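You operate a simulated robot arm through the tools that you are given. There is no shell and no other tool.

You are at the controls of a simulated two-armed robot. One attempt, no reset.

Task
Turn the dpi dial to 2400. Press the to b key three times. Take the wide yellow-label box marked "Y-47" from the top of the grey side table and leave it on the large mill print. Put two of the slide holders from the black-framed bench on the top of the round wooden stand. Put the green box on the white folding table away on the third shelf from the bottom of the blue-banded shelving unit, rack side. Fetch the glass weight and set it on the grey mat. Take the narrow yellow-label box that says "Y-52" from the white folding table and put it in the four-flap box. Any order will do. Set down upright: wide yellow-label box, narrow yellow-label box.

Only the result counts: the job must be done as asked and must still hold three seconds after the hand-in. Knocking over, shifting, dropping, spilling or breaking anything else fails it.

Robot
Two 7-joint arms with two-finger grippers on one trunk, on a base that moves. Base frame: it is fixed to the floor where the robot stands at the start and does not move with it; the origin is under the middle of the robot, x ahead of it, y to its left, z up. Units: mm, degrees, N and s.
The left shoulder is at the start at [71, 147, 1229], the right one opposite. Each reaches about 855 mm from its shoulder. Places, roughly: dpi dial [500, 0, 900]; four-flap box (13x17 cm) [-2720, -900, 800]; glass weight (9x5x3 cm) [-5200, -1600, 800]; green box [-5250, -1000, 750]; grey mat (24x20 cm) [-3700, -1140, 800]; large mill print [-7250, 2250, 250]; narrow yellow-label box [-5500, -250, 750]; slide holder [-2750, -750, 750]; third shelf of the blue-banded shelving unit, rack [-1500, 6300, 900]; to b key [-2300, 700, 800]; top of the round wooden stand (29x24 cm) [-4100, 240, 1220]; wide yellow-label box [-2750, 1500, 750]. Payload 3.43 kg a hand.
Tool frame (each hand has its own): the origin (TCP) lies between the finger pads and is the grasp point; the fingertips stand 30 mm ahead of it; z points along the fingers, y is the line along which they close. The gripper opens to 104 mm; its body begins 57 mm behind the TCP.
Orientation is that of the tool frame in the base frame, as a unit quaternion [w, x, y, z]. With the fingers straight down and closing along the base's y, the tool's x points along the base's -x, its y along +y and its z along -z.

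Tools
- The arms move only by the tool drive_tool. It takes "left_deltas", "right_deltas" or both (then of equal length, played together; a hand with none holds still); each is a list of rows, each an object of numbers (a shift or turn left out is 0, a gripper value left out holds the last): "dx", "dy", "dz": the shift along the base's x, y, z in mm; "wx", "wy", "wz": the turn, a rotation vector about the base's x, y, z in degrees; "gripper": the opening, from 0 (shut) to 1 (fully open). In form: [{"dx": .., "dy": .., "dz": .., "wx": .., "wy": .., "wz": .., "gripper": ..}, ...]. A call has 1 to 20 rows; each row shifts and turns the commanded pose from where the row before left it. Rows are played at 5 a second. More than 50 mm and 8.6 degrees between two rows, or a gripper value outside its range, and nothing of the call is played. Where a pose cannot be reached the arm comes as near as it can. A force on the tool above 40 N (or 10 N above the force at the start of the call, whichever is more), or a blocked arm, ends the call early, and 0.2 s more pass. The fingers move at their own pace (about 45 mm/s each) and stop on an object; they squeeze with about 30 N. The grip force told is the motor's: it shows also when the fingers shut on nothing. Time passes only in rows, and 0.2 s behind the last, so rows that do not move let the fingers close. The reply holds the time, the measured pose of the TCP, the force on the tool along the base axes, the opening and the grip force, in the units named above and with some noise, with the torque about the TCP (base axes, N m) and any sound that the robot's microphone picked up.
- Cameras (640 x 400 px; columns grow to the right, rows downward): "scene" is now at [137.2, -2.7, 1458.4]; the picture's right is [-0.14, -0.99, 0.01], its down [-0.60, 0.08, -0.80] and it looks along [0.79, -0.12, -0.60] (base axes); focal length 249 px, centre (320, 200). "left" rides on the left gripper at [67, -18, -90] in its tool frame; the picture's right is [0.25, 0.97, 0.00], its down [-0.73, 0.19, -0.66] and it looks along [-0.64, 0.17, 0.75] (tool axes); focal length 218 px, centre (320, 200). "right" rides on the right gripper at [67, 18, -90] in its tool frame; the picture's right is [-0.25, 0.97, 0.00], its down [-0.73, -0.19, -0.66] and it looks along [-0.64, -0.17, 0.75] (tool axes); focal length 218 px, centre (320, 200). There is no depth. A picture from a camera that has moved, and an enlarged one, comes with that camera's place and axes in the base frame and with its lens.
- camera(camera): a new picture of that camera. The clock stands still meanwhile.
- move_column(by): slides the trunk up (or, below 0, down) by that many mm; the arms and the scene camera ride with it, the base frame stays. It gives what a move gives, with no picture.
- base_move(legs): drives the robot by 1 to 6 legs, each [ahead, left, turn to the left] in mm, mm and degrees, along the robot's own axes; the way and the turn of a leg run together, so that a leg with both is an arc; at most 1500 mm and 180 degrees a leg. The arms and the cameras ride along, it lands a little off, and it stops where it bumps. It gives what a move gives.
- head_to(pan, tilt): turns the head with the scene camera to pan (to the left, within 86 degrees either way) and tilt (down, from -29 to 69), counted from straight ahead of the robot. It gives what a move gives.
- enlarge(camera, box): a new picture of the part [left, top, right, bottom] of that camera's present view, enlarged. The clock stands still meanwhile.
- job_done(): hands the job in; it is judged then, once.

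Places have to be worked out from the pictures, the camera data and where the tool is seen. Open the grippers and draw the arms clear of the work before you hand the job in, unless the task says otherwise.

The tools are called after "Call:" by a JSON object that holds its "api" and its "payload". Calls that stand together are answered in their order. drive_tool: Moves the arms, as the interface text tells. Its arguments: {"type":"object","properties":{"left_deltas":{"type":"array","items":{"type":"object","properties":{"dx":{"type":"number"},"dy":{"type":"number"},"dz":{"type":"number"},"wx":{"type":"number"},"wy":{"type":"number"},"wz":{"type":"number"},"gripper":{"type":"number"}}}},"right_deltas":{"type":"array","items":{"type":"object","properties":{"dx":{"type":"number"},"dy":{"type":"number"},"dz":{"type":"number"},"wx":{"type":"number"},"wy":{"type":"number"},"wz":{"type":"number"},"gripper":{"type":"number"}}}}},"required":[]} The other tools are called the same way: move_column (by) moves the trunk up or down; base_move (legs) drives the base; head_to (pan, tilt) turns the head that bears the scene camera; camera (camera) takes a picture; enlarge (camera, box) takes an enlarged picture of a part of a camera's view; job_done () hands the job in.

At the start:

```text
time: 0.0
left_tcp_pos: [475.7, 202.5, 1229.2]
left_tool_rot: [-0.001, -0.001, 1.0, -0.004]
left_ft_force: [-0.2, -0.3, -0.4]
left_torque: [0.01, 0.02, -0.05]
left_finger_gap: 103.8
left_finger_force: 0.1
right_tcp_pos: [409.6, -168.4, 1261.6]
right_tool_rot: [-0.001, 0.0, 1.0, -0.004]
right_ft_force: [-0.8, 0.3, -0.1]
right_torque: [0.02, 0.01, -0.03]
right_finger_gap: 104.2
right_finger_force: 0.1
trunk travel left (down, up): [-725.0, 215.0]
robot x, y, heading: [0.2, -3.9, -0.1]
head pan, tilt (commanded): [-8.2, 37.0]
```

scene: 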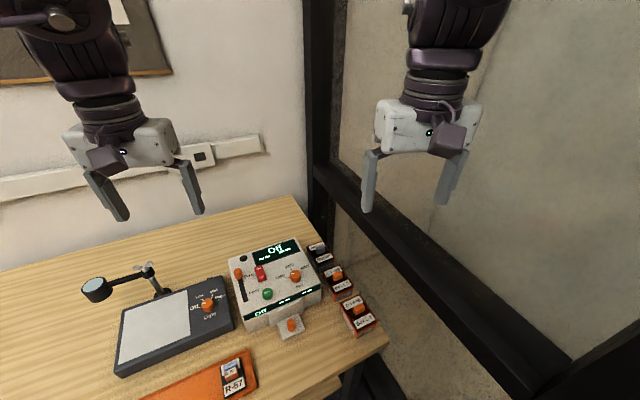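
right: 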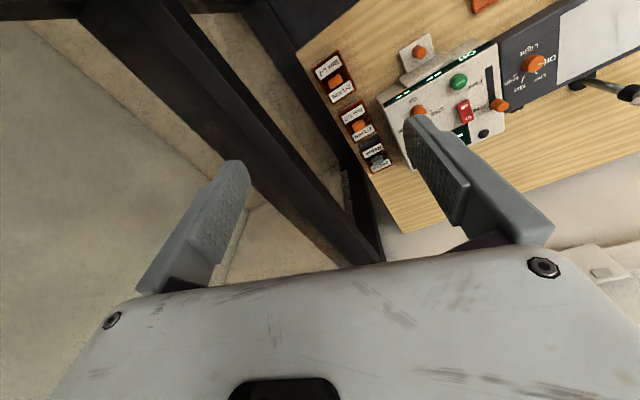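
left: 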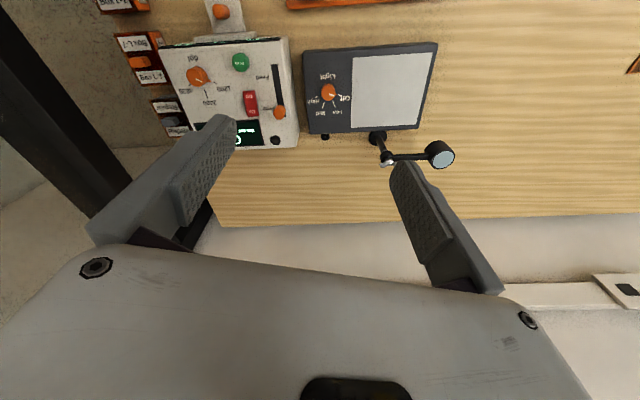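

I'll take a close look at the control unit first, to read the dial labels.

Call:
{"api": "enlarge", "payload": {"camera": "scene", "box": [220, 230, 340, 345]}}

Call:
{"api": "enlarge", "payload": {"camera": "left", "box": [140, 0, 340, 160]}}

```text
3.48 times, centred on (280, 288) of scene
camera zoom: at [137.2, -2.7, 1458.4], right [-0.14, -0.99, 0.01], down [-0.6, 0.08, -0.8], along [0.79, -0.12, -0.6], focal length 867 px, centre (459, -104)
```

zoom: 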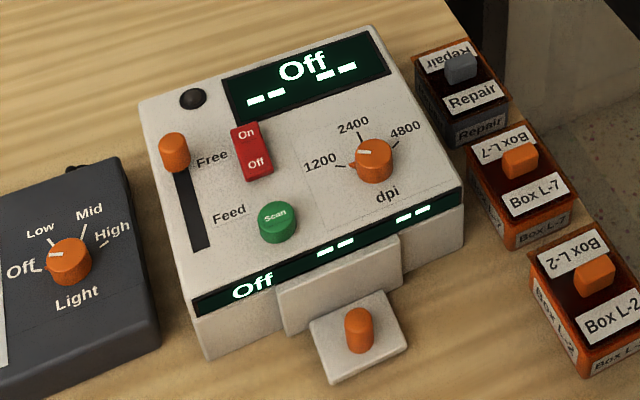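

```text
2.50 times, centred on (240, 80) of left
camera zoom: at [409.5, 186.0, 1319.8], right [-0.25, 0.97, -0.01], down [0.73, 0.2, 0.65], along [0.63, 0.16, -0.76], focal length 546 px, centre (520, 500)
```

zoom: 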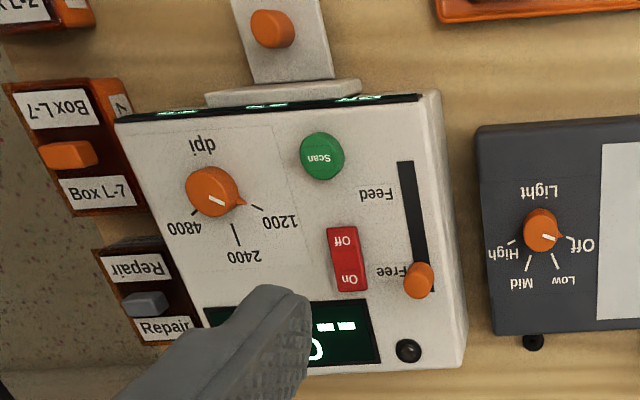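

The dial knob works out, from both views, at about (547, -2, 900), now pointing at 1200. I move the right hand above it for a close look.

Call:
{"api": "drive_tool", "payload": {"right_deltas": [{"dx": 17, "dy": 20.8, "dz": -30}, {"dx": 17, "dy": 20.8, "dz": -30}, {"dx": 17, "dy": 20.8, "dz": -30}, {"dx": 17, "dy": 20.8, "dz": -30}, {"dx": 17, "dy": 20.8, "dz": -30}, {"dx": 17, "dy": 20.8, "dz": -30}, {"dx": 17, "dy": 20.8, "dz": -30}, {"dx": 17, "dy": 20.8, "dz": -32}, {}]}}

Call:
{"api": "camera", "payload": {"camera": "right"}}

Call:
{"api": "camera", "payload": {"camera": "scene"}}

```text
time: 2.0
left_tcp_pos: [474.3, 193.3, 1232.8]
left_tool_rot: [0.0, 0.0, 1.0, 0.0]
left_ft_force: [0.2, -0.1, 0.6]
left_torque: [0.06, 0.01, -0.01]
left_finger_gap: 104.1
left_finger_force: 0.2
right_tcp_pos: [541.4, -10.8, 1020.1]
right_tool_rot: [-0.001, 0.0, 1.0, 0.0]
right_ft_force: [-0.3, -0.5, -0.3]
right_torque: [-0.05, 0.03, -0.01]
right_finger_gap: 104.1
right_finger_force: 0.0
trunk travel left (down, up): [-725.0, 215.0]
robot x, y, heading: [1.3, -6.7, 0.1]
head pan, tilt (commanded): [-8.2, 37.0]
```

```text
taken
camera right: at [476.4, 7.0, 1110.7], right [0.25, 0.97, 0.0], down [0.73, -0.19, 0.66], along [0.64, -0.17, -0.75], focal length 218 px, centre (320, 200)
```

right: 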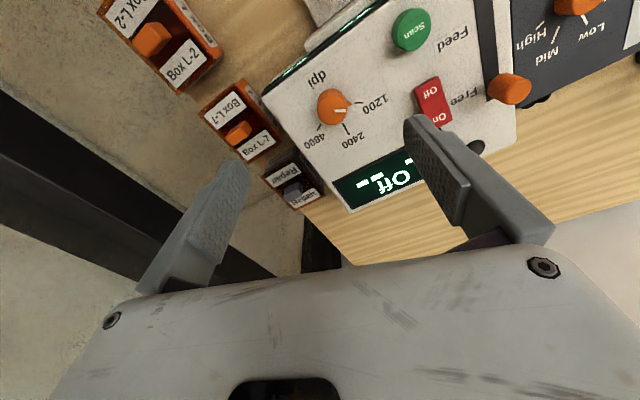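

```text
taken
camera scene: at [134.9, -13.3, 1458.6], right [-0.14, -0.99, 0.0], down [-0.6, 0.09, -0.8], along [0.79, -0.11, -0.6], focal length 249 px, centre (320, 200)
```

scene: 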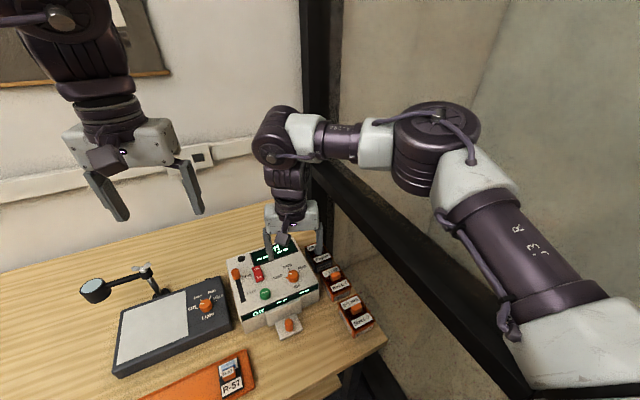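

The hand camera puts the knob about 5 mm ahead and 12 mm left of the right TCP. I enlarge to read the pointer and tick angles.

Call:
{"api": "enlarge", "payload": {"camera": "right", "box": [270, 50, 430, 150]}}

Call:
{"api": "enlarge", "payload": {"camera": "scene", "box": [220, 200, 340, 345]}}

```text
4.00 times, centred on (350, 100) of right
camera zoom: at [476.4, 7.0, 1110.7], right [0.25, 0.97, 0.0], down [0.73, -0.19, 0.66], along [0.64, -0.17, -0.75], focal length 873 px, centre (200, 600)
```

zoom: 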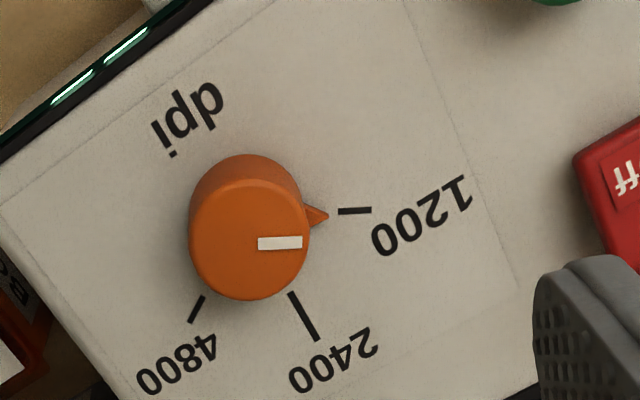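

```text
2.76 times, centred on (280, 272) of scene
camera zoom: at [134.9, -13.3, 1458.6], right [-0.14, -0.99, 0.0], down [-0.6, 0.09, -0.8], along [0.79, -0.11, -0.6], focal length 688 px, centre (430, 0)
```

zoom: 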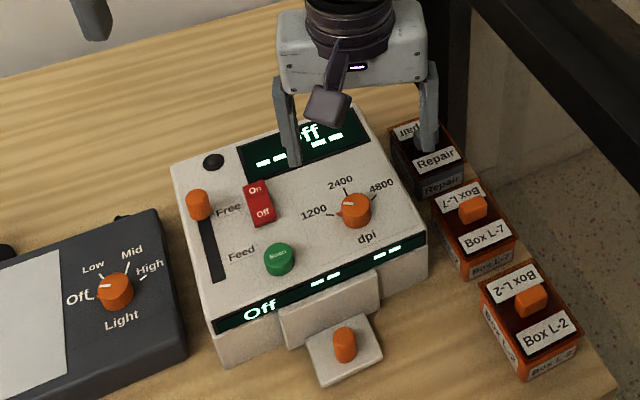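

Panel is about level and yawed ~16° left; ticks lie 60° apart, so the knob must turn -60° about z. I pre-turn the hand +50°, centre it on the knob, narrow the opening and come down a bit.

Call:
{"api": "drive_tool", "payload": {"right_deltas": [{"dx": 0.8, "dy": 2.1, "dz": -7, "wz": 8.4, "gripper": 0.55}, {"dx": 0.8, "dy": 2.1, "dz": -7, "wz": 8.4}, {"dx": 0.8, "dy": 2.1, "dz": -7, "wz": 8.4}, {"dx": 0.7, "dy": 2.1, "dz": -7, "wz": 8.4}, {"dx": 0.7, "dy": 2.1, "dz": -6, "wz": 8.4}, {"dx": 0.7, "dy": 2.0, "dz": -6, "wz": 8.0}, {}, {}]}}

Call:
{"api": "camera", "payload": {"camera": "right"}}

```text
time: 3.8
left_tcp_pos: [473.6, 195.2, 1231.1]
left_tool_rot: [0.0, 0.001, 1.0, 0.0]
left_ft_force: [0.5, -1.7, 0.6]
left_torque: [-0.03, 0.0, -0.01]
left_finger_gap: 104.0
left_finger_force: 0.1
right_tcp_pos: [548.8, 1.5, 979.6]
right_tool_rot: [-0.001, -0.424, 0.906, 0.0]
right_ft_force: [-0.7, 0.4, -0.2]
right_torque: [0.01, 0.0, -0.02]
right_finger_gap: 57.1
right_finger_force: 0.0
trunk travel left (down, up): [-725.0, 215.0]
robot x, y, heading: [2.0, 1.4, 0.0]
head pan, tilt (commanded): [-8.2, 37.0]
```

```text
taken
camera right: at [492.6, -37.5, 1069.7], right [-0.58, 0.81, 0.0], down [0.61, 0.44, 0.66], along [0.54, 0.38, -0.75], focal length 218 px, centre (320, 200)
```

right: 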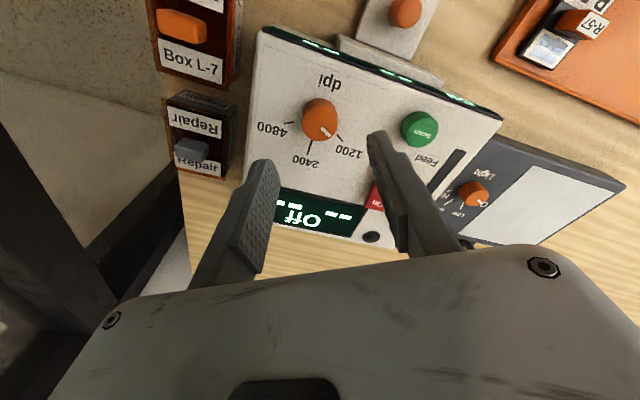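

The fingers straddle the knob direction now. I zoom in to centre precisely on the knob.

Call:
{"api": "enlarge", "payload": {"camera": "right", "box": [240, 70, 400, 170]}}

```text
4.00 times, centred on (320, 120) of right
camera zoom: at [492.6, -37.5, 1069.7], right [-0.58, 0.81, 0.0], down [0.61, 0.44, 0.66], along [0.54, 0.38, -0.75], focal length 873 px, centre (320, 520)
```

zoom: 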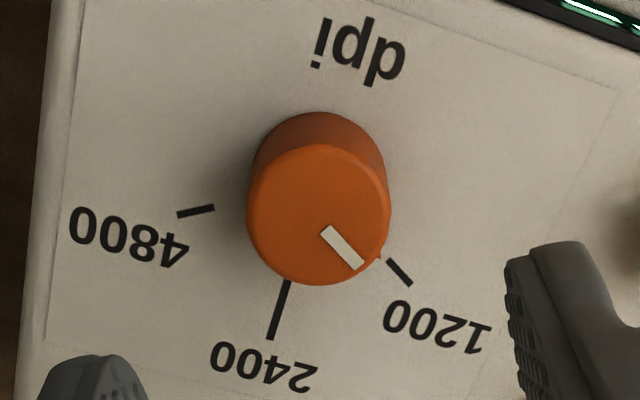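

Knob is centred within ~2 mm under the TCP, with the tips some 42–50 mm above its top. I descend 35 mm and look again.

Call:
{"api": "drive_tool", "payload": {"right_deltas": [{"dz": -12}, {"dz": -12}, {"dz": -11}, {}]}}

Call:
{"api": "enlarge", "payload": {"camera": "right", "box": [200, 70, 440, 220]}}

```text
time: 4.8
left_tcp_pos: [474.8, 195.3, 1231.7]
left_tool_rot: [0.0, 0.0, 1.0, -0.001]
left_ft_force: [0.4, 0.2, -0.3]
left_torque: [0.03, 0.01, -0.04]
left_finger_gap: 104.2
left_finger_force: 0.0
right_tcp_pos: [548.9, 3.7, 945.8]
right_tool_rot: [0.0, -0.423, 0.906, 0.0]
right_ft_force: [0.1, 0.0, 0.5]
right_torque: [-0.02, -0.01, 0.01]
right_finger_gap: 57.2
right_finger_force: 0.1
trunk travel left (down, up): [-725.0, 215.0]
robot x, y, heading: [-2.2, -5.7, 0.0]
head pan, tilt (commanded): [-8.2, 37.0]
```

```text
2.67 times, centred on (320, 145) of right
camera zoom: at [491.5, -36.5, 1034.8], right [-0.58, 0.82, 0.0], down [0.61, 0.44, 0.66], along [0.54, 0.38, -0.75], focal length 582 px, centre (320, 347)
```

zoom: 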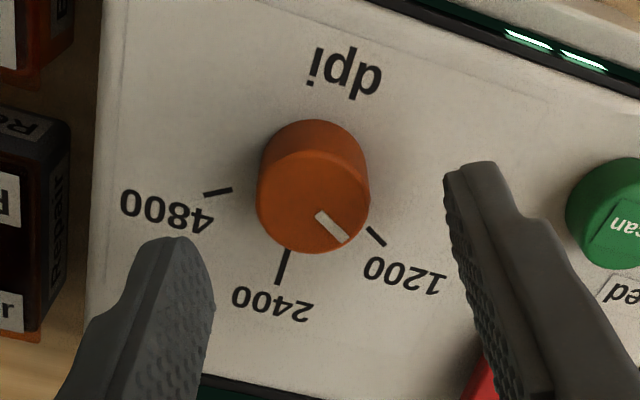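

Tips are about 10 mm above the knob top, knob centred within ~2 mm. I lower 22 mm so the tips straddle the knob and check before closing.

Call:
{"api": "drive_tool", "payload": {"right_deltas": [{"dy": -1, "dz": -8}, {"dy": -1, "dz": -8}, {"dz": -6}, {}]}}

Call:
{"api": "camera", "payload": {"camera": "right"}}

Call:
{"api": "enlarge", "payload": {"camera": "scene", "box": [230, 190, 350, 320]}}

```text
time: 5.8
left_tcp_pos: [474.6, 194.8, 1231.0]
left_tool_rot: [0.0, 0.0, 1.0, 0.0]
left_ft_force: [-0.4, -1.1, 0.4]
left_torque: [0.0, 0.0, -0.02]
left_finger_gap: 103.9
left_finger_force: 0.0
right_tcp_pos: [548.0, -0.6, 922.0]
right_tool_rot: [0.0, -0.422, 0.906, 0.0]
right_ft_force: [-0.1, 0.4, -0.7]
right_torque: [-0.03, -0.01, -0.01]
right_finger_gap: 57.0
right_finger_force: 0.0
trunk travel left (down, up): [-725.0, 215.0]
robot x, y, heading: [-1.7, 1.7, 0.2]
head pan, tilt (commanded): [-8.2, 37.0]
```

```text
taken
camera right: at [491.4, -40.1, 1012.2], right [-0.58, 0.82, 0.0], down [0.61, 0.44, 0.66], along [0.54, 0.38, -0.75], focal length 218 px, centre (320, 200)
```

right: 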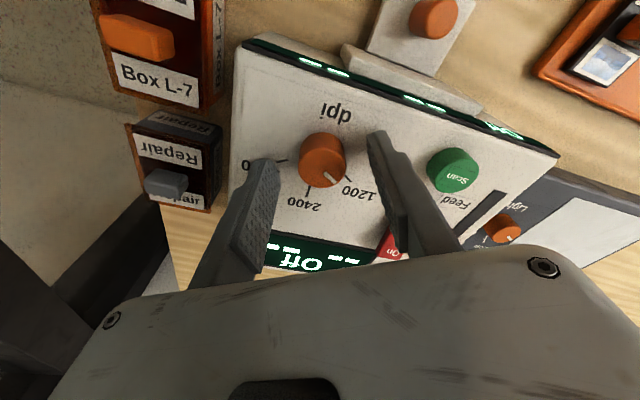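

```text
3.08 times, centred on (290, 255) of scene
camera zoom: at [135.9, -12.5, 1458.5], right [-0.14, -0.99, 0.0], down [-0.6, 0.09, -0.8], along [0.79, -0.11, -0.6], focal length 767 px, centre (412, 31)
```

zoom: 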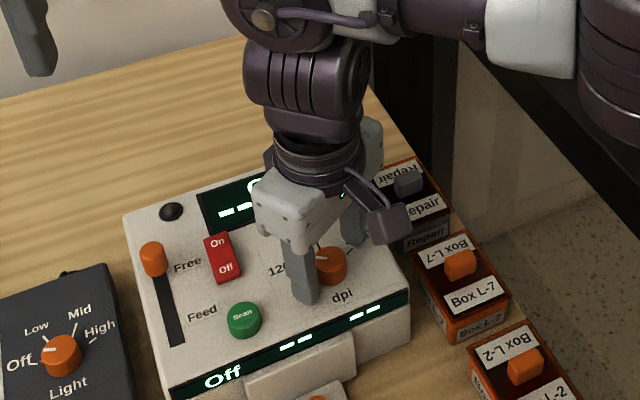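

The fingertips straddle the knob about 11 mm below its top with the panel still clear. I close the fingers on it.

Call:
{"api": "drive_tool", "payload": {"right_deltas": [{"dz": -1, "gripper": 0.0}, {}, {}, {}]}}

Call:
{"api": "enlarge", "payload": {"camera": "right", "box": [220, 90, 420, 215]}}

```text
time: 6.8
left_tcp_pos: [474.3, 194.3, 1232.0]
left_tool_rot: [0.002, 0.0, 1.0, -0.001]
left_ft_force: [0.0, 0.2, 0.6]
left_torque: [0.02, 0.01, 0.03]
left_finger_gap: 104.1
left_finger_force: 0.1
right_tcp_pos: [547.1, 2.3, 920.6]
right_tool_rot: [-0.001, -0.424, 0.906, 0.0]
right_ft_force: [-7.4, 4.3, -8.6]
right_torque: [0.34, -0.01, 0.02]
right_finger_gap: 26.9
right_finger_force: 45.3
trunk travel left (down, up): [-725.0, 215.0]
robot x, y, heading: [-0.2, 0.7, -0.4]
head pan, tilt (commanded): [-8.2, 37.0]
```

```text
3.20 times, centred on (320, 152) of right
camera zoom: at [490.7, -39.2, 1011.0], right [-0.58, 0.81, 0.0], down [0.62, 0.44, 0.66], along [0.53, 0.38, -0.75], focal length 698 px, centre (320, 352)
```

zoom: 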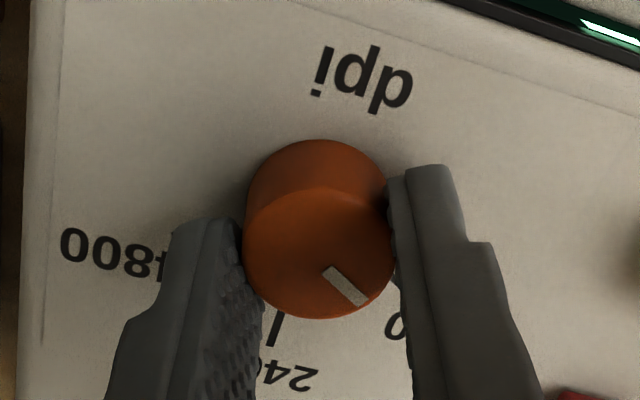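

Gripped at 26.9 mm. I rotate the hand -60° about the vertical, in small steps.

Call:
{"api": "drive_tool", "payload": {"right_deltas": [{"wz": -6}, {"wz": -6}, {"wz": -6}, {"wz": -6}, {"wz": -6}, {"wz": -6}, {"wz": -6}, {"wz": -6}, {"wz": -6}, {"wz": -6}, {}, {}]}}

Call:
{"api": "enlarge", "payload": {"camera": "right", "box": [220, 90, 420, 215]}}

Call:
{"api": "enlarge", "payload": {"camera": "scene", "box": [230, 190, 350, 320]}}

```text
time: 9.4
left_tcp_pos: [473.4, 194.9, 1231.1]
left_tool_rot: [0.0, 0.0, 1.0, 0.0]
left_ft_force: [0.4, 0.0, -0.5]
left_torque: [0.0, -0.02, 0.03]
left_finger_gap: 103.9
left_finger_force: 0.2
right_tcp_pos: [547.4, 0.4, 922.7]
right_tool_rot: [-0.001, 0.087, 0.996, 0.0]
right_ft_force: [-17.7, -0.3, -21.5]
right_torque: [0.2, 0.54, -0.02]
right_finger_gap: 27.1
right_finger_force: 44.9
trunk travel left (down, up): [-725.0, 215.0]
robot x, y, heading: [0.8, 2.5, 0.1]
head pan, tilt (commanded): [-8.2, 37.0]
```

```text
3.20 times, centred on (320, 152) of right
camera zoom: at [484.7, 29.3, 1011.2], right [0.42, 0.91, 0.0], down [0.69, -0.31, 0.66], along [0.6, -0.28, -0.75], focal length 698 px, centre (320, 352)
```

zoom: 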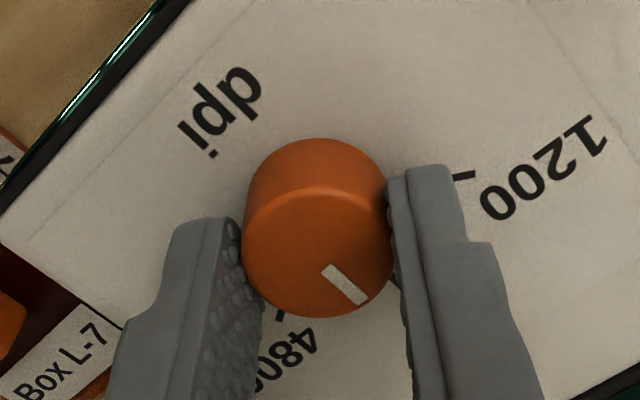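

```text
3.08 times, centred on (290, 255) of scene
camera zoom: at [135.2, -12.6, 1458.5], right [-0.14, -0.99, 0.0], down [-0.6, 0.09, -0.8], along [0.79, -0.11, -0.6], focal length 767 px, centre (412, 31)
```

zoom: 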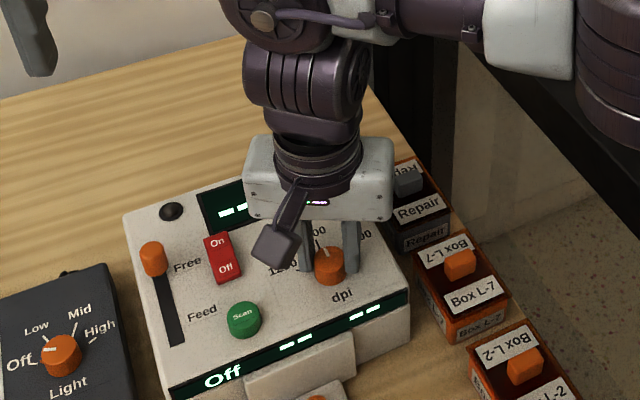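

The knob turned with the fingers. I open, rise straight up and check where the pointer is.

Call:
{"api": "drive_tool", "payload": {"right_deltas": [{"gripper": 0.55}, {}, {"dz": 10}, {"dz": 20}, {"dz": 30}, {"dz": 30}, {}]}}

Call:
{"api": "enlarge", "payload": {"camera": "right", "box": [240, 60, 440, 185]}}

Call:
{"api": "enlarge", "payload": {"camera": "scene", "box": [230, 220, 350, 320]}}

```text
time: 11.0
left_tcp_pos: [475.3, 194.0, 1231.1]
left_tool_rot: [0.001, 0.001, 1.0, 0.0]
left_ft_force: [0.5, 0.4, -0.1]
left_torque: [0.01, 0.01, 0.0]
left_finger_gap: 104.0
left_finger_force: 0.0
right_tcp_pos: [548.5, -0.2, 1011.7]
right_tool_rot: [-0.001, 0.087, 0.996, 0.0]
right_ft_force: [0.5, -0.7, 0.4]
right_torque: [0.0, 0.03, 0.0]
right_finger_gap: 57.4
right_finger_force: 0.0
trunk travel left (down, up): [-725.0, 215.0]
robot x, y, heading: [-1.9, 0.4, -0.2]
head pan, tilt (commanded): [-8.2, 37.0]
```

```text
3.20 times, centred on (340, 122) of right
camera zoom: at [486.2, 28.8, 1101.6], right [0.42, 0.91, 0.0], down [0.69, -0.31, 0.66], along [0.6, -0.27, -0.75], focal length 698 px, centre (256, 448)
```

zoom: 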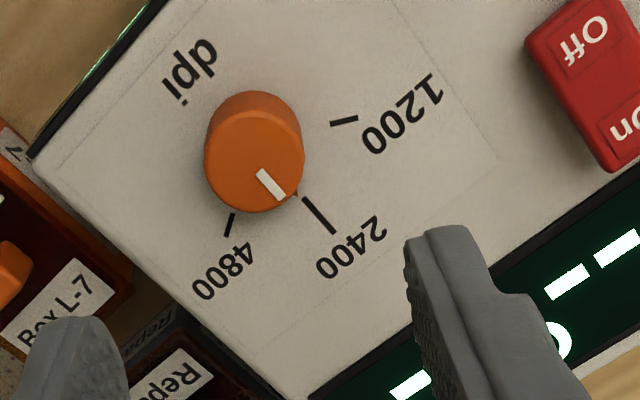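

```text
4.00 times, centred on (290, 270) of scene
camera zoom: at [136.4, -12.6, 1458.4], right [-0.14, -0.99, 0.0], down [-0.6, 0.09, -0.8], along [0.79, -0.11, -0.6], focal length 998 px, centre (440, -80)
```

zoom: 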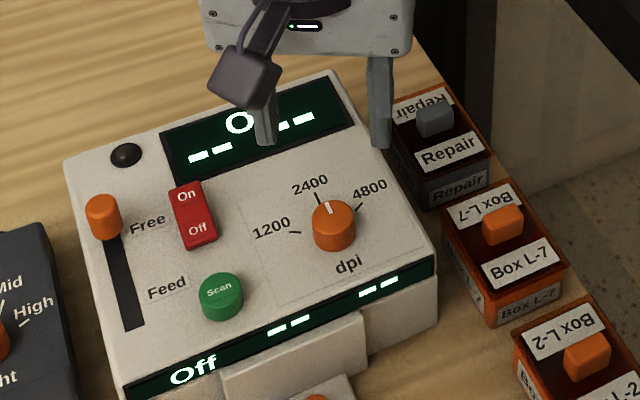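

The pointer sits at 2400. I withdraw the right arm to its start pose and prepare to look round the room.

Call:
{"api": "drive_tool", "payload": {"right_deltas": [{"dz": 40}, {"dz": 40}, {"dz": 40, "dx": -10, "dy": -20, "wz": 5}, {"dz": 40, "dx": -15, "dy": -25, "wz": 5}, {"dz": 40, "dx": -15, "dy": -25}, {"dz": 40, "dx": -15, "dy": -25}, {"dx": -30, "dy": -35}, {"dx": -30, "dy": -35, "gripper": 1.0}, {"dx": -25, "dy": -5}, {}]}}

Call:
{"api": "head_to", "payload": {"pan": 80, "tilt": 20}}

Call:
{"api": "camera", "payload": {"camera": "scene"}}

Call:
{"api": "head_to", "payload": {"pan": -80, "tilt": 20}}

Call:
{"api": "camera", "payload": {"camera": "scene"}}

```text
time: 13.2
left_tcp_pos: [475.8, 200.3, 1230.9]
left_tool_rot: [0.0, 0.0, 1.0, -0.003]
left_ft_force: [0.2, 0.0, -0.2]
left_torque: [-0.01, 0.01, -0.03]
left_finger_gap: 104.1
left_finger_force: 0.1
right_tcp_pos: [410.2, -165.5, 1255.1]
right_tool_rot: [-0.001, 0.0, 1.0, -0.003]
right_ft_force: [-0.5, 0.2, -0.8]
right_torque: [-0.01, -0.04, 0.02]
right_finger_gap: 104.1
right_finger_force: 0.0
trunk travel left (down, up): [-725.0, 215.0]
robot x, y, heading: [3.8, 3.9, -0.3]
head pan, tilt (commanded): [-8.2, 37.0]
```

```text
time: 14.8
left_tcp_pos: [476.5, 200.9, 1231.2]
left_tool_rot: [0.0, 0.0, 1.0, -0.003]
left_ft_force: [-0.2, -0.7, -0.3]
left_torque: [-0.01, 0.04, 0.04]
left_finger_gap: 104.0
left_finger_force: 0.0
right_tcp_pos: [409.9, -165.3, 1253.7]
right_tool_rot: [0.0, 0.0, 1.0, -0.002]
right_ft_force: [0.1, -0.7, -1.0]
right_torque: [-0.02, 0.0, -0.02]
right_finger_gap: 104.2
right_finger_force: 0.0
trunk travel left (down, up): [-725.0, 215.0]
robot x, y, heading: [3.8, 0.5, -0.1]
head pan, tilt (commanded): [80.0, 20.0]
```

```text
taken
camera scene: at [66.9, 98.6, 1484.9], right [0.98, -0.17, 0.0], down [-0.06, -0.34, -0.94], along [0.16, 0.92, -0.35], focal length 249 px, centre (320, 200)
```

scene: 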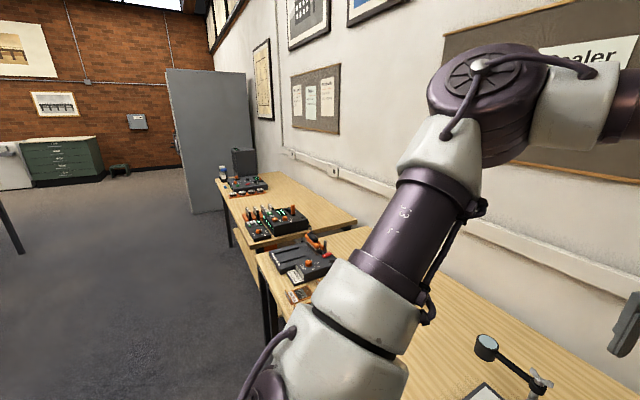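

```text
time: 17.3
left_tcp_pos: [475.7, 200.1, 1229.7]
left_tool_rot: [0.0, 0.0, 1.0, -0.003]
left_ft_force: [-0.1, 0.5, 0.0]
left_torque: [0.03, -0.02, 0.03]
left_finger_gap: 103.9
left_finger_force: 0.0
right_tcp_pos: [409.2, -165.7, 1253.9]
right_tool_rot: [0.0, 0.0, 1.0, -0.003]
right_ft_force: [-0.8, 0.0, 0.4]
right_torque: [0.0, 0.0, -0.01]
right_finger_gap: 104.2
right_finger_force: 0.0
trunk travel left (down, up): [-725.0, 215.0]
robot x, y, heading: [-0.1, 1.5, 0.4]
head pan, tilt (commanded): [-80.0, 20.0]
```

```text
taken
camera scene: at [67.0, -84.8, 1485.9], right [-0.98, -0.17, 0.0], down [-0.06, 0.33, -0.94], along [0.16, -0.93, -0.34], focal length 249 px, centre (320, 200)
```

scene: 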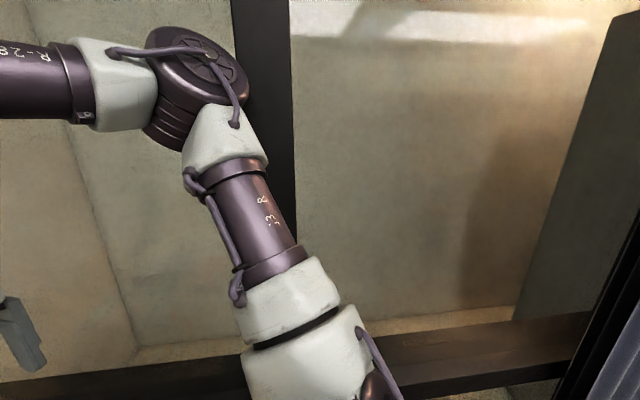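

There's a framed wall close on my right and a row of benches on the left; the floor behind should be open. I back off 500 mm before turning.

Call:
{"api": "base_move", "payload": {"legs": [[-500, 0, 0]]}}

Call:
{"api": "camera", "payload": {"camera": "scene"}}

Call:
{"api": "head_to", "payload": {"pan": 85, "tilt": 20}}

Call:
{"api": "camera", "payload": {"camera": "scene"}}

```text
time: 18.5
left_tcp_pos: [414.2, 217.8, 1226.2]
left_tool_rot: [-0.003, -0.014, 1.0, -0.006]
left_ft_force: [-0.5, -0.2, 0.1]
left_torque: [-0.03, -0.02, 0.01]
left_finger_gap: 104.0
left_finger_force: 0.0
right_tcp_pos: [359.5, -145.2, 1249.7]
right_tool_rot: [-0.008, -0.018, 1.0, -0.009]
right_ft_force: [-0.3, 0.7, -0.5]
right_torque: [-0.01, -0.02, -0.01]
right_finger_gap: 104.1
right_finger_force: 0.0
trunk travel left (down, up): [-725.0, 215.0]
robot x, y, heading: [-60.3, -0.4, 1.6]
head pan, tilt (commanded): [-80.0, 20.0]
stopped in leg 1: the robot was blocked; the commanded pose is now the measured one
```

```text
taken
camera scene: at [15.9, -76.0, 1485.9], right [-0.98, -0.2, 0.01], down [-0.07, 0.32, -0.94], along [0.19, -0.92, -0.33], focal length 249 px, centre (320, 200)
```

scene: 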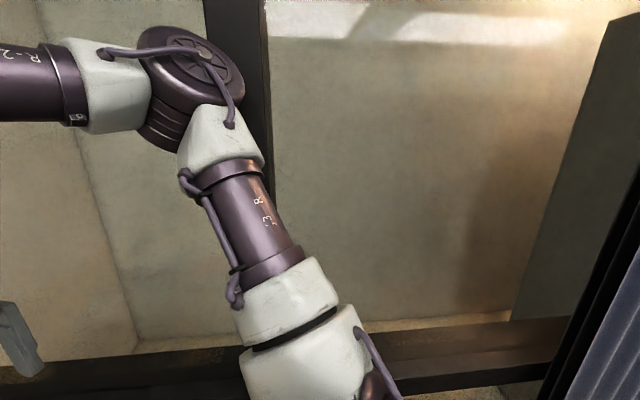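

```text
time: 21.0
left_tcp_pos: [417.8, 218.5, 1224.0]
left_tool_rot: [-0.003, -0.012, 1.0, -0.008]
left_ft_force: [0.6, 0.1, -0.8]
left_torque: [-0.01, 0.02, 0.03]
left_finger_gap: 103.7
left_finger_force: 0.1
right_tcp_pos: [360.6, -146.2, 1250.4]
right_tool_rot: [-0.007, -0.015, 1.0, -0.012]
right_ft_force: [0.2, -0.1, 0.7]
right_torque: [0.0, 0.0, -0.01]
right_finger_gap: 103.7
right_finger_force: 0.0
trunk travel left (down, up): [-725.0, 215.0]
robot x, y, heading: [-60.2, -5.9, 1.5]
head pan, tilt (commanded): [85.0, 20.0]
```

```text
taken
camera scene: at [5.7, 109.9, 1483.5], right [1.0, -0.06, -0.01], down [-0.03, -0.35, -0.93], along [0.06, 0.93, -0.36], focal length 249 px, centre (320, 200)
```

scene: 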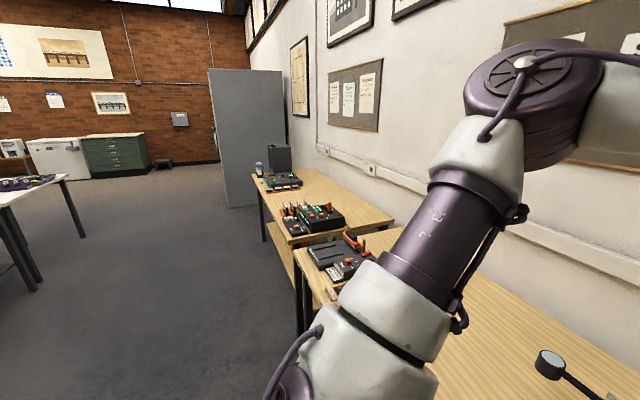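

The base was blocked after 60 mm by something behind me on the right. I look at it more closely before turning.

Call:
{"api": "head_to", "payload": {"pan": -86, "tilt": 35}}

Call:
{"api": "camera", "payload": {"camera": "scene"}}

Call:
{"api": "head_to", "payload": {"pan": 86, "tilt": 40}}

Call:
{"api": "camera", "payload": {"camera": "scene"}}

```text
time: 23.6
left_tcp_pos: [416.9, 217.8, 1224.0]
left_tool_rot: [-0.004, -0.012, 1.0, -0.007]
left_ft_force: [-0.1, 0.6, -0.2]
left_torque: [0.02, 0.01, 0.02]
left_finger_gap: 104.2
left_finger_force: 0.2
right_tcp_pos: [360.8, -147.4, 1250.0]
right_tool_rot: [-0.006, -0.015, 1.0, -0.011]
right_ft_force: [-0.5, -1.3, 0.1]
right_torque: [0.0, 0.02, 0.01]
right_finger_gap: 103.9
right_finger_force: 0.0
trunk travel left (down, up): [-725.0, 215.0]
robot x, y, heading: [-56.2, -2.8, 1.3]
head pan, tilt (commanded): [-85.9, 35.0]
```

```text
taken
camera scene: at [7.7, -71.5, 1462.3], right [-1.0, -0.1, 0.01], down [-0.06, 0.56, -0.83], along [0.07, -0.82, -0.56], focal length 249 px, centre (320, 200)
```

scene: 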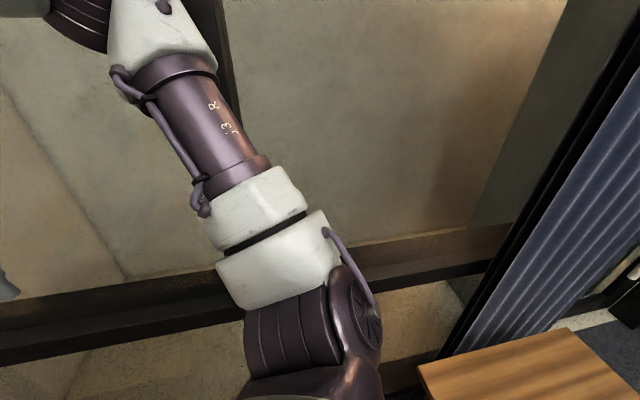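

```text
time: 26.2
left_tcp_pos: [417.6, 218.3, 1225.5]
left_tool_rot: [-0.004, -0.012, 1.0, -0.007]
left_ft_force: [0.0, 0.5, 0.4]
left_torque: [-0.02, -0.02, 0.05]
left_finger_gap: 104.3
left_finger_force: 0.1
right_tcp_pos: [360.1, -146.2, 1251.6]
right_tool_rot: [-0.006, -0.015, 1.0, -0.011]
right_ft_force: [-0.5, 0.3, 0.1]
right_torque: [-0.02, 0.01, 0.01]
right_finger_gap: 103.8
right_finger_force: 0.0
trunk travel left (down, up): [-725.0, 215.0]
robot x, y, heading: [-65.1, -3.7, 1.6]
head pan, tilt (commanded): [85.9, 40.0]
```

```text
taken
camera scene: at [2.9, 100.8, 1452.3], right [1.0, -0.05, -0.01], down [-0.04, -0.65, -0.76], along [0.03, 0.76, -0.65], focal length 249 px, centre (320, 200)
```

scene: 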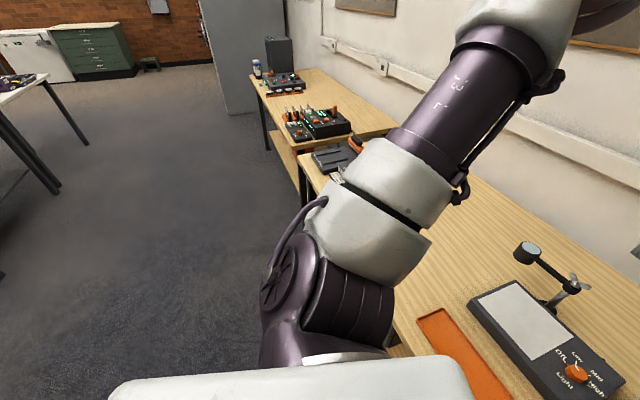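

Behind-right is a wooden table corner at roughly (-240, -400); to my left and back-left the floor is open. I slide left then diagonally back-left before turning.

Call:
{"api": "base_move", "payload": {"legs": [[0, 200, 0], [-250, 600, 0]]}}

Call:
{"api": "head_to", "payload": {"pan": -86, "tilt": 30}}

Call:
{"api": "camera", "payload": {"camera": "scene"}}

Call:
{"api": "head_to", "payload": {"pan": 86, "tilt": 25}}

Call:
{"api": "camera", "payload": {"camera": "scene"}}

```text
time: 27.0
left_tcp_pos: [412.0, 220.7, 1229.5]
left_tool_rot: [-0.001, -0.014, 1.0, -0.004]
left_ft_force: [-0.9, 0.6, 0.0]
left_torque: [-0.03, -0.01, 0.02]
left_finger_gap: 104.0
left_finger_force: 0.1
right_tcp_pos: [355.8, -143.6, 1249.4]
right_tool_rot: [-0.006, -0.018, 1.0, -0.008]
right_ft_force: [0.5, 0.2, 1.0]
right_torque: [-0.01, -0.05, -0.02]
right_finger_gap: 104.3
right_finger_force: 0.2
trunk travel left (down, up): [-725.0, 215.0]
robot x, y, heading: [-60.8, 7.5, 1.9]
head pan, tilt (commanded): [85.9, 40.0]
stopped in leg 1: the robot was blocked; the commanded pose is now the measured one
```

```text
time: 29.6
left_tcp_pos: [412.9, 221.6, 1227.7]
left_tool_rot: [-0.003, -0.013, 1.0, -0.005]
left_ft_force: [-0.5, 1.2, 0.1]
left_torque: [-0.01, -0.02, 0.01]
left_finger_gap: 104.0
left_finger_force: 0.1
right_tcp_pos: [357.2, -143.3, 1250.2]
right_tool_rot: [-0.005, -0.017, 1.0, -0.008]
right_ft_force: [0.2, 0.6, 0.5]
right_torque: [-0.02, 0.02, -0.04]
right_finger_gap: 104.1
right_finger_force: 0.0
trunk travel left (down, up): [-725.0, 215.0]
robot x, y, heading: [-61.0, 4.0, 1.6]
head pan, tilt (commanded): [-85.9, 30.0]
```

```text
taken
camera scene: at [4.1, -73.4, 1469.8], right [-1.0, -0.1, 0.01], down [-0.05, 0.49, -0.87], along [0.08, -0.87, -0.49], focal length 249 px, centre (320, 200)
```

scene: 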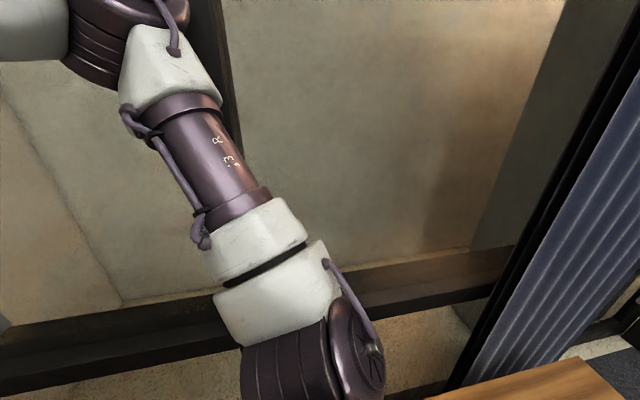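

```text
time: 32.2
left_tcp_pos: [413.1, 221.3, 1226.9]
left_tool_rot: [-0.002, -0.013, 1.0, -0.005]
left_ft_force: [0.0, 0.4, 0.2]
left_torque: [0.0, 0.01, -0.02]
left_finger_gap: 103.7
left_finger_force: 0.2
right_tcp_pos: [357.6, -144.3, 1250.3]
right_tool_rot: [-0.005, -0.017, 1.0, -0.007]
right_ft_force: [0.7, -0.6, -0.3]
right_torque: [-0.03, -0.01, 0.02]
right_finger_gap: 104.1
right_finger_force: 0.1
trunk travel left (down, up): [-725.0, 215.0]
robot x, y, heading: [-57.2, 5.4, 1.4]
head pan, tilt (commanded): [85.9, 25.0]
```

```text
taken
camera scene: at [-0.8, 108.7, 1476.4], right [1.0, -0.04, 0.0], down [-0.02, -0.43, -0.9], along [0.04, 0.9, -0.43], focal length 249 px, centre (320, 200)
```

scene: 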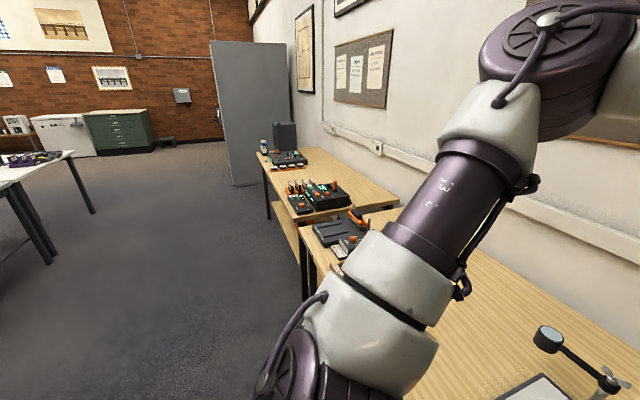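

Blocked to the left as well, so there's something low I haven't seen. I look steeply down on each side.

Call:
{"api": "head_to", "payload": {"pan": 86, "tilt": 68}}

Call:
{"api": "camera", "payload": {"camera": "scene"}}

Call:
{"api": "head_to", "payload": {"pan": -86, "tilt": 68}}

Call:
{"api": "camera", "payload": {"camera": "scene"}}

Call:
{"api": "head_to", "payload": {"pan": 30, "tilt": 68}}

Call:
{"api": "camera", "payload": {"camera": "scene"}}

```text
time: 33.3
left_tcp_pos: [413.7, 219.3, 1227.6]
left_tool_rot: [-0.002, -0.014, 1.0, -0.004]
left_ft_force: [0.0, 0.8, 0.6]
left_torque: [0.0, 0.0, 0.0]
left_finger_gap: 104.1
left_finger_force: 0.1
right_tcp_pos: [357.4, -143.9, 1249.9]
right_tool_rot: [-0.005, -0.018, 1.0, -0.008]
right_ft_force: [0.0, -0.2, 0.0]
right_torque: [0.02, -0.03, 0.01]
right_finger_gap: 104.1
right_finger_force: 0.0
trunk travel left (down, up): [-725.0, 215.0]
robot x, y, heading: [-58.4, 4.2, 1.4]
head pan, tilt (commanded): [85.9, 68.0]
```

```text
taken
camera scene: at [-2.6, 73.2, 1418.0], right [1.0, -0.04, 0.0], down [-0.04, -0.93, -0.37], along [0.01, 0.37, -0.93], focal length 249 px, centre (320, 200)
```

scene: 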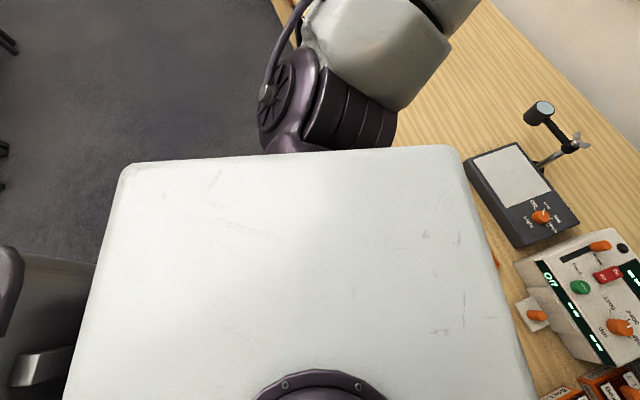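

```text
time: 35.9
left_tcp_pos: [414.6, 220.4, 1227.6]
left_tool_rot: [-0.003, -0.013, 1.0, -0.005]
left_ft_force: [0.3, 1.8, -0.2]
left_torque: [0.02, 0.01, 0.01]
left_finger_gap: 104.1
left_finger_force: 0.2
right_tcp_pos: [357.0, -144.1, 1249.9]
right_tool_rot: [-0.005, -0.017, 1.0, -0.008]
right_ft_force: [0.0, -0.5, 0.4]
right_torque: [0.03, 0.01, -0.02]
right_finger_gap: 104.0
right_finger_force: 0.1
trunk travel left (down, up): [-725.0, 215.0]
robot x, y, heading: [-63.0, 4.2, 1.5]
head pan, tilt (commanded): [-85.9, 68.0]
```

```text
taken
camera scene: at [0.4, -40.3, 1418.8], right [-1.0, -0.1, 0.01], down [-0.09, 0.92, -0.38], along [0.03, -0.38, -0.92], focal length 249 px, centre (320, 200)
```

scene: 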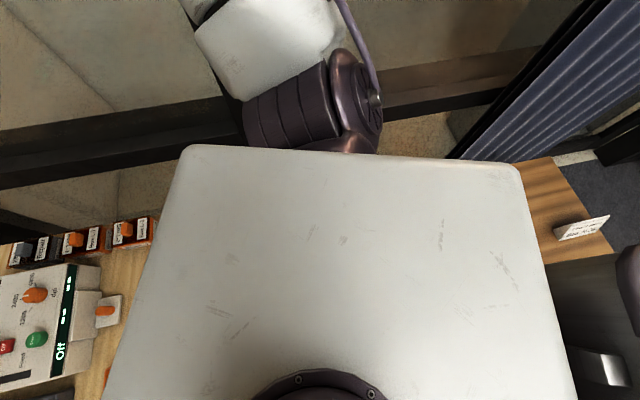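

```text
time: 37.8
left_tcp_pos: [413.1, 220.8, 1227.3]
left_tool_rot: [-0.002, -0.013, 1.0, -0.004]
left_ft_force: [0.2, 0.3, -0.5]
left_torque: [-0.02, -0.06, 0.01]
left_finger_gap: 104.1
left_finger_force: 0.1
right_tcp_pos: [358.0, -143.2, 1250.4]
right_tool_rot: [-0.004, -0.017, 1.0, -0.008]
right_ft_force: [0.3, 0.6, 0.3]
right_torque: [-0.02, 0.02, -0.03]
right_finger_gap: 104.0
right_finger_force: 0.0
trunk travel left (down, up): [-725.0, 215.0]
robot x, y, heading: [-60.2, 5.8, 1.6]
head pan, tilt (commanded): [30.0, 68.0]
```

```text
taken
camera scene: at [43.3, 46.1, 1417.9], right [0.52, -0.85, 0.0], down [-0.79, -0.49, -0.37], along [0.31, 0.19, -0.93], focal length 249 px, centre (320, 200)
```

scene: 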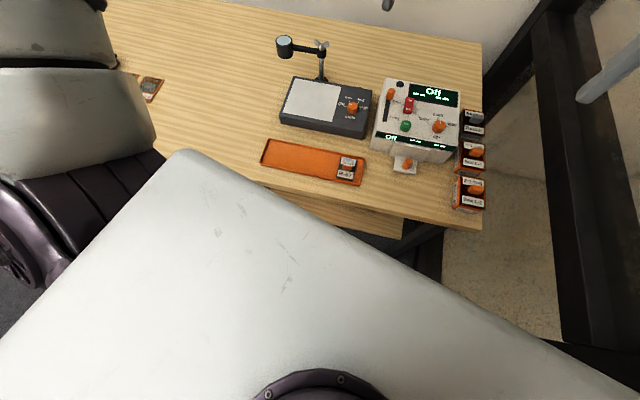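

The lower shapes at the image edges are my own column; the obstacle must be behind. I swing the left hand out and turn it so its camera looks backwards.

Call:
{"api": "drive_tool", "payload": {"left_deltas": [{"dy": 30, "wz": 8.5}, {"dy": 30, "wz": 8.5}, {"dy": 30, "wz": 8.5}, {"dy": 30, "wz": 8.5}, {"dy": 30, "wz": 8.5}, {"dy": 30, "wz": 8.5}, {"dy": 30, "wz": 8.5}, {"dy": 30, "wz": 8.5}, {"dy": 30, "wz": 8.5}, {"dy": 30, "wz": 8.5}, {"wz": 8.5}, {"wz": 8.5}, {"wz": 8.5}, {"wz": 8.5}, {}]}}

Call:
{"api": "camera", "payload": {"camera": "left"}}

```text
time: 41.0
left_tcp_pos: [543.8, 556.3, 1091.0]
left_tool_rot: [-0.083, 0.772, -0.629, 0.049]
left_ft_force: [-0.3, -1.2, -0.3]
left_torque: [0.0, -0.01, 0.04]
left_finger_gap: 104.3
left_finger_force: 0.1
left hand out of reach, approached as far as the arm can: row 7, 8, 9, 10, 11, 12, 13, 14
right_tcp_pos: [356.7, -143.0, 1250.6]
right_tool_rot: [-0.005, -0.018, 1.0, -0.008]
right_ft_force: [-1.0, 0.7, -0.1]
right_torque: [0.01, 0.03, 0.02]
right_finger_gap: 103.9
right_finger_force: 0.0
trunk travel left (down, up): [-725.0, 215.0]
robot x, y, heading: [-57.3, 6.6, 1.5]
head pan, tilt (commanded): [30.0, 68.0]
```

```text
taken
camera left: at [558.0, 488.0, 1181.4], right [-0.88, -0.44, -0.19], down [-0.45, 0.63, 0.63], along [-0.15, 0.64, -0.75], focal length 218 px, centre (320, 200)
```

left: 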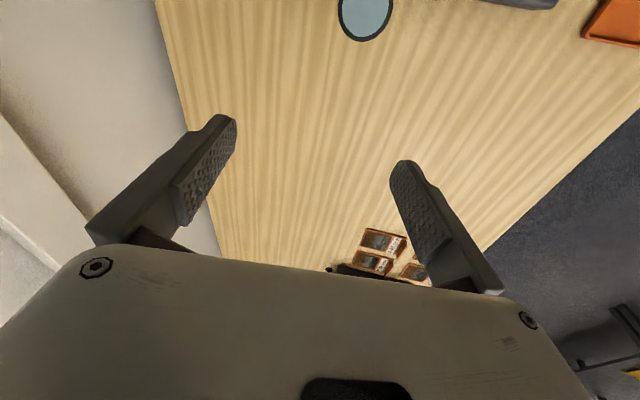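

The left arm can't make that twist there; it shows only bench and floor. I reverse the same path to bring it back.

Call:
{"api": "drive_tool", "payload": {"left_deltas": [{"wz": -8.5}, {"wz": -8.5}, {"wz": -8.5}, {"wz": -8.5}, {"dy": -30, "wz": -8.5}, {"dy": -30, "wz": -8.5}, {"dy": -30, "wz": -8.5}, {"dy": -30, "wz": -8.5}, {"dy": -30, "wz": -8.5}, {"dy": -30, "wz": -8.5}, {"dy": -30, "wz": -8.5}, {"dy": -30, "wz": -8.5}, {"dy": -30, "wz": -8.5}, {"dy": -30, "wz": -8.5}, {}]}}

Call:
{"api": "head_to", "payload": {"pan": 86, "tilt": 50}}

Call:
{"api": "camera", "payload": {"camera": "scene"}}

```text
time: 44.2
left_tcp_pos: [544.1, 255.9, 1094.2]
left_tool_rot: [0.001, 0.151, 0.983, -0.105]
left_ft_force: [0.0, 0.4, 0.3]
left_torque: [0.0, 0.03, -0.01]
left_finger_gap: 104.1
left_finger_force: 0.1
right_tcp_pos: [356.4, -142.8, 1250.2]
right_tool_rot: [-0.005, -0.018, 1.0, -0.007]
right_ft_force: [0.3, -1.0, -0.5]
right_torque: [-0.01, -0.03, 0.01]
right_finger_gap: 103.8
right_finger_force: 0.3
trunk travel left (down, up): [-725.0, 215.0]
robot x, y, heading: [-65.0, 4.8, 1.8]
head pan, tilt (commanded): [30.0, 68.0]
```

```text
time: 45.5
left_tcp_pos: [543.7, 256.2, 1094.4]
left_tool_rot: [0.001, 0.15, 0.983, -0.104]
left_ft_force: [-0.4, -0.3, 0.0]
left_torque: [0.02, -0.02, 0.0]
left_finger_gap: 104.1
left_finger_force: 0.0
right_tcp_pos: [357.4, -143.1, 1250.7]
right_tool_rot: [-0.005, -0.018, 1.0, -0.008]
right_ft_force: [0.7, 0.3, -0.9]
right_torque: [-0.01, 0.0, -0.02]
right_finger_gap: 103.9
right_finger_force: 0.1
trunk travel left (down, up): [-725.0, 215.0]
robot x, y, heading: [-59.1, 8.8, 1.7]
head pan, tilt (commanded): [85.9, 50.0]
```

```text
taken
camera scene: at [-1.9, 93.4, 1438.9], right [1.0, -0.04, 0.0], down [-0.04, -0.77, -0.64], along [0.02, 0.64, -0.77], focal length 249 px, centre (320, 200)
```

scene: 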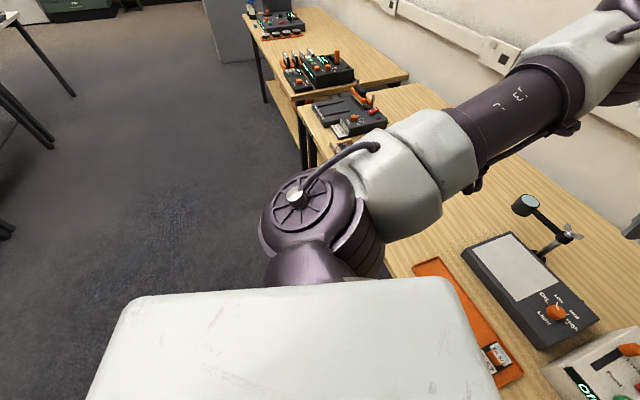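

The left hand is parked askew over the bench; I bring it up and back to its tucked pose with level orientation.

Call:
{"api": "drive_tool", "payload": {"left_deltas": [{"dz": 30, "wx": 2.4, "wz": 3.5}, {"dz": 30, "dx": -30, "dy": -8, "wx": 2.4, "wz": 3.5}, {"dz": 30, "dx": -30, "dy": -8, "wx": 2.4, "wz": 3.5}, {"dz": 30, "dx": -30, "dy": -8, "wx": 2.4, "wz": 3.5}, {"dz": 15, "dx": -40, "dy": -8, "wx": 2.4, "wz": 3.5}, {}]}}

Call:
{"api": "base_move", "payload": {"legs": [[40, 0, 0]]}}

```text
time: 46.9
left_tcp_pos: [413.3, 225.8, 1232.3]
left_tool_rot: [-0.001, -0.002, 1.0, 0.0]
left_ft_force: [0.8, 0.1, 0.2]
left_torque: [-0.02, -0.02, 0.02]
left_finger_gap: 103.9
left_finger_force: 0.0
right_tcp_pos: [356.4, -142.9, 1249.9]
right_tool_rot: [-0.005, -0.017, 1.0, -0.008]
right_ft_force: [0.3, 0.4, -0.3]
right_torque: [0.02, 0.04, 0.0]
right_finger_gap: 103.8
right_finger_force: 0.0
trunk travel left (down, up): [-725.0, 215.0]
robot x, y, heading: [-57.2, 4.1, 1.5]
head pan, tilt (commanded): [85.9, 50.0]
```

```text
time: 47.8
left_tcp_pos: [441.7, 219.0, 1238.6]
left_tool_rot: [0.005, -0.002, 1.0, 0.003]
left_ft_force: [-1.1, 0.2, 0.0]
left_torque: [-0.02, -0.07, 0.0]
left_finger_gap: 103.9
left_finger_force: 0.1
right_tcp_pos: [386.1, -149.9, 1254.7]
right_tool_rot: [0.002, -0.017, 1.0, -0.005]
right_ft_force: [-0.9, 0.3, 1.0]
right_torque: [-0.05, -0.07, -0.02]
right_finger_gap: 103.7
right_finger_force: 0.1
trunk travel left (down, up): [-725.0, 215.0]
robot x, y, heading: [-17.8, 6.8, 1.2]
head pan, tilt (commanded): [85.9, 50.0]
```

Moved forward 40 mm freely. From here I try sliding left again.

Call:
{"api": "base_move", "payload": {"legs": [[0, 200, 0]]}}

Call:
{"api": "camera", "payload": {"camera": "scene"}}

```text
time: 49.4
left_tcp_pos: [444.7, 411.7, 1235.6]
left_tool_rot: [0.002, 0.0, 1.0, 0.005]
left_ft_force: [-0.6, -1.2, -0.2]
left_torque: [0.02, -0.01, 0.01]
left_finger_gap: 103.7
left_finger_force: 0.1
right_tcp_pos: [388.4, 43.5, 1250.4]
right_tool_rot: [-0.003, -0.017, 1.0, -0.002]
right_ft_force: [-0.2, -0.4, -0.2]
right_torque: [0.01, 0.02, -0.01]
right_finger_gap: 104.0
right_finger_force: 0.0
trunk travel left (down, up): [-725.0, 215.0]
robot x, y, heading: [-23.0, 205.3, 1.4]
head pan, tilt (commanded): [85.9, 50.0]
```

```text
taken
camera scene: at [28.4, 278.8, 1440.1], right [1.0, -0.04, 0.0], down [-0.03, -0.76, -0.64], along [0.03, 0.64, -0.76], focal length 249 px, centre (320, 200)
```

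scene: 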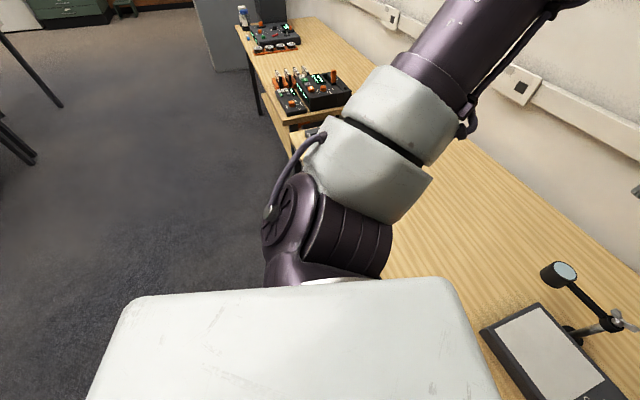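

That worked: now at (-23, 205). I look right-rear again to see the table that was behind me.

Call:
{"api": "head_to", "payload": {"pan": -86, "tilt": 45}}

Call:
{"api": "camera", "payload": {"camera": "scene"}}

```text
time: 52.0
left_tcp_pos: [443.3, 415.0, 1235.1]
left_tool_rot: [0.001, 0.0, 1.0, 0.003]
left_ft_force: [0.5, 0.0, 0.9]
left_torque: [0.02, -0.03, -0.04]
left_finger_gap: 103.9
left_finger_force: 0.1
right_tcp_pos: [387.7, 46.1, 1251.2]
right_tool_rot: [-0.003, -0.017, 1.0, -0.004]
right_ft_force: [-0.3, -0.8, 0.3]
right_torque: [0.0, 0.01, -0.02]
right_finger_gap: 103.9
right_finger_force: 0.1
trunk travel left (down, up): [-725.0, 215.0]
robot x, y, heading: [-19.8, 201.0, 1.3]
head pan, tilt (commanded): [-85.9, 45.0]
```

```text
taken
camera scene: at [32.3, 124.5, 1446.8], right [-1.0, -0.1, 0.0], down [-0.07, 0.7, -0.71], along [0.07, -0.7, -0.71], focal length 249 px, centre (320, 200)
```

scene: 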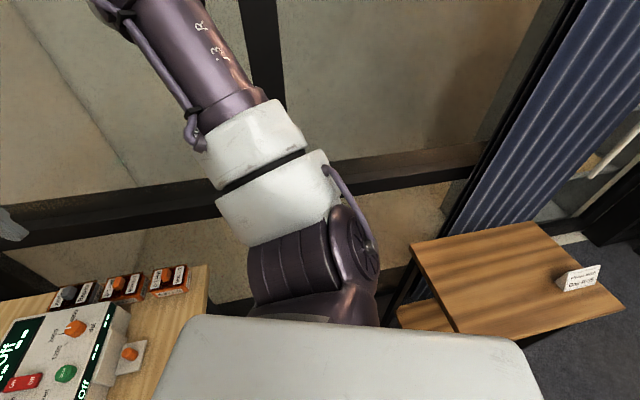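

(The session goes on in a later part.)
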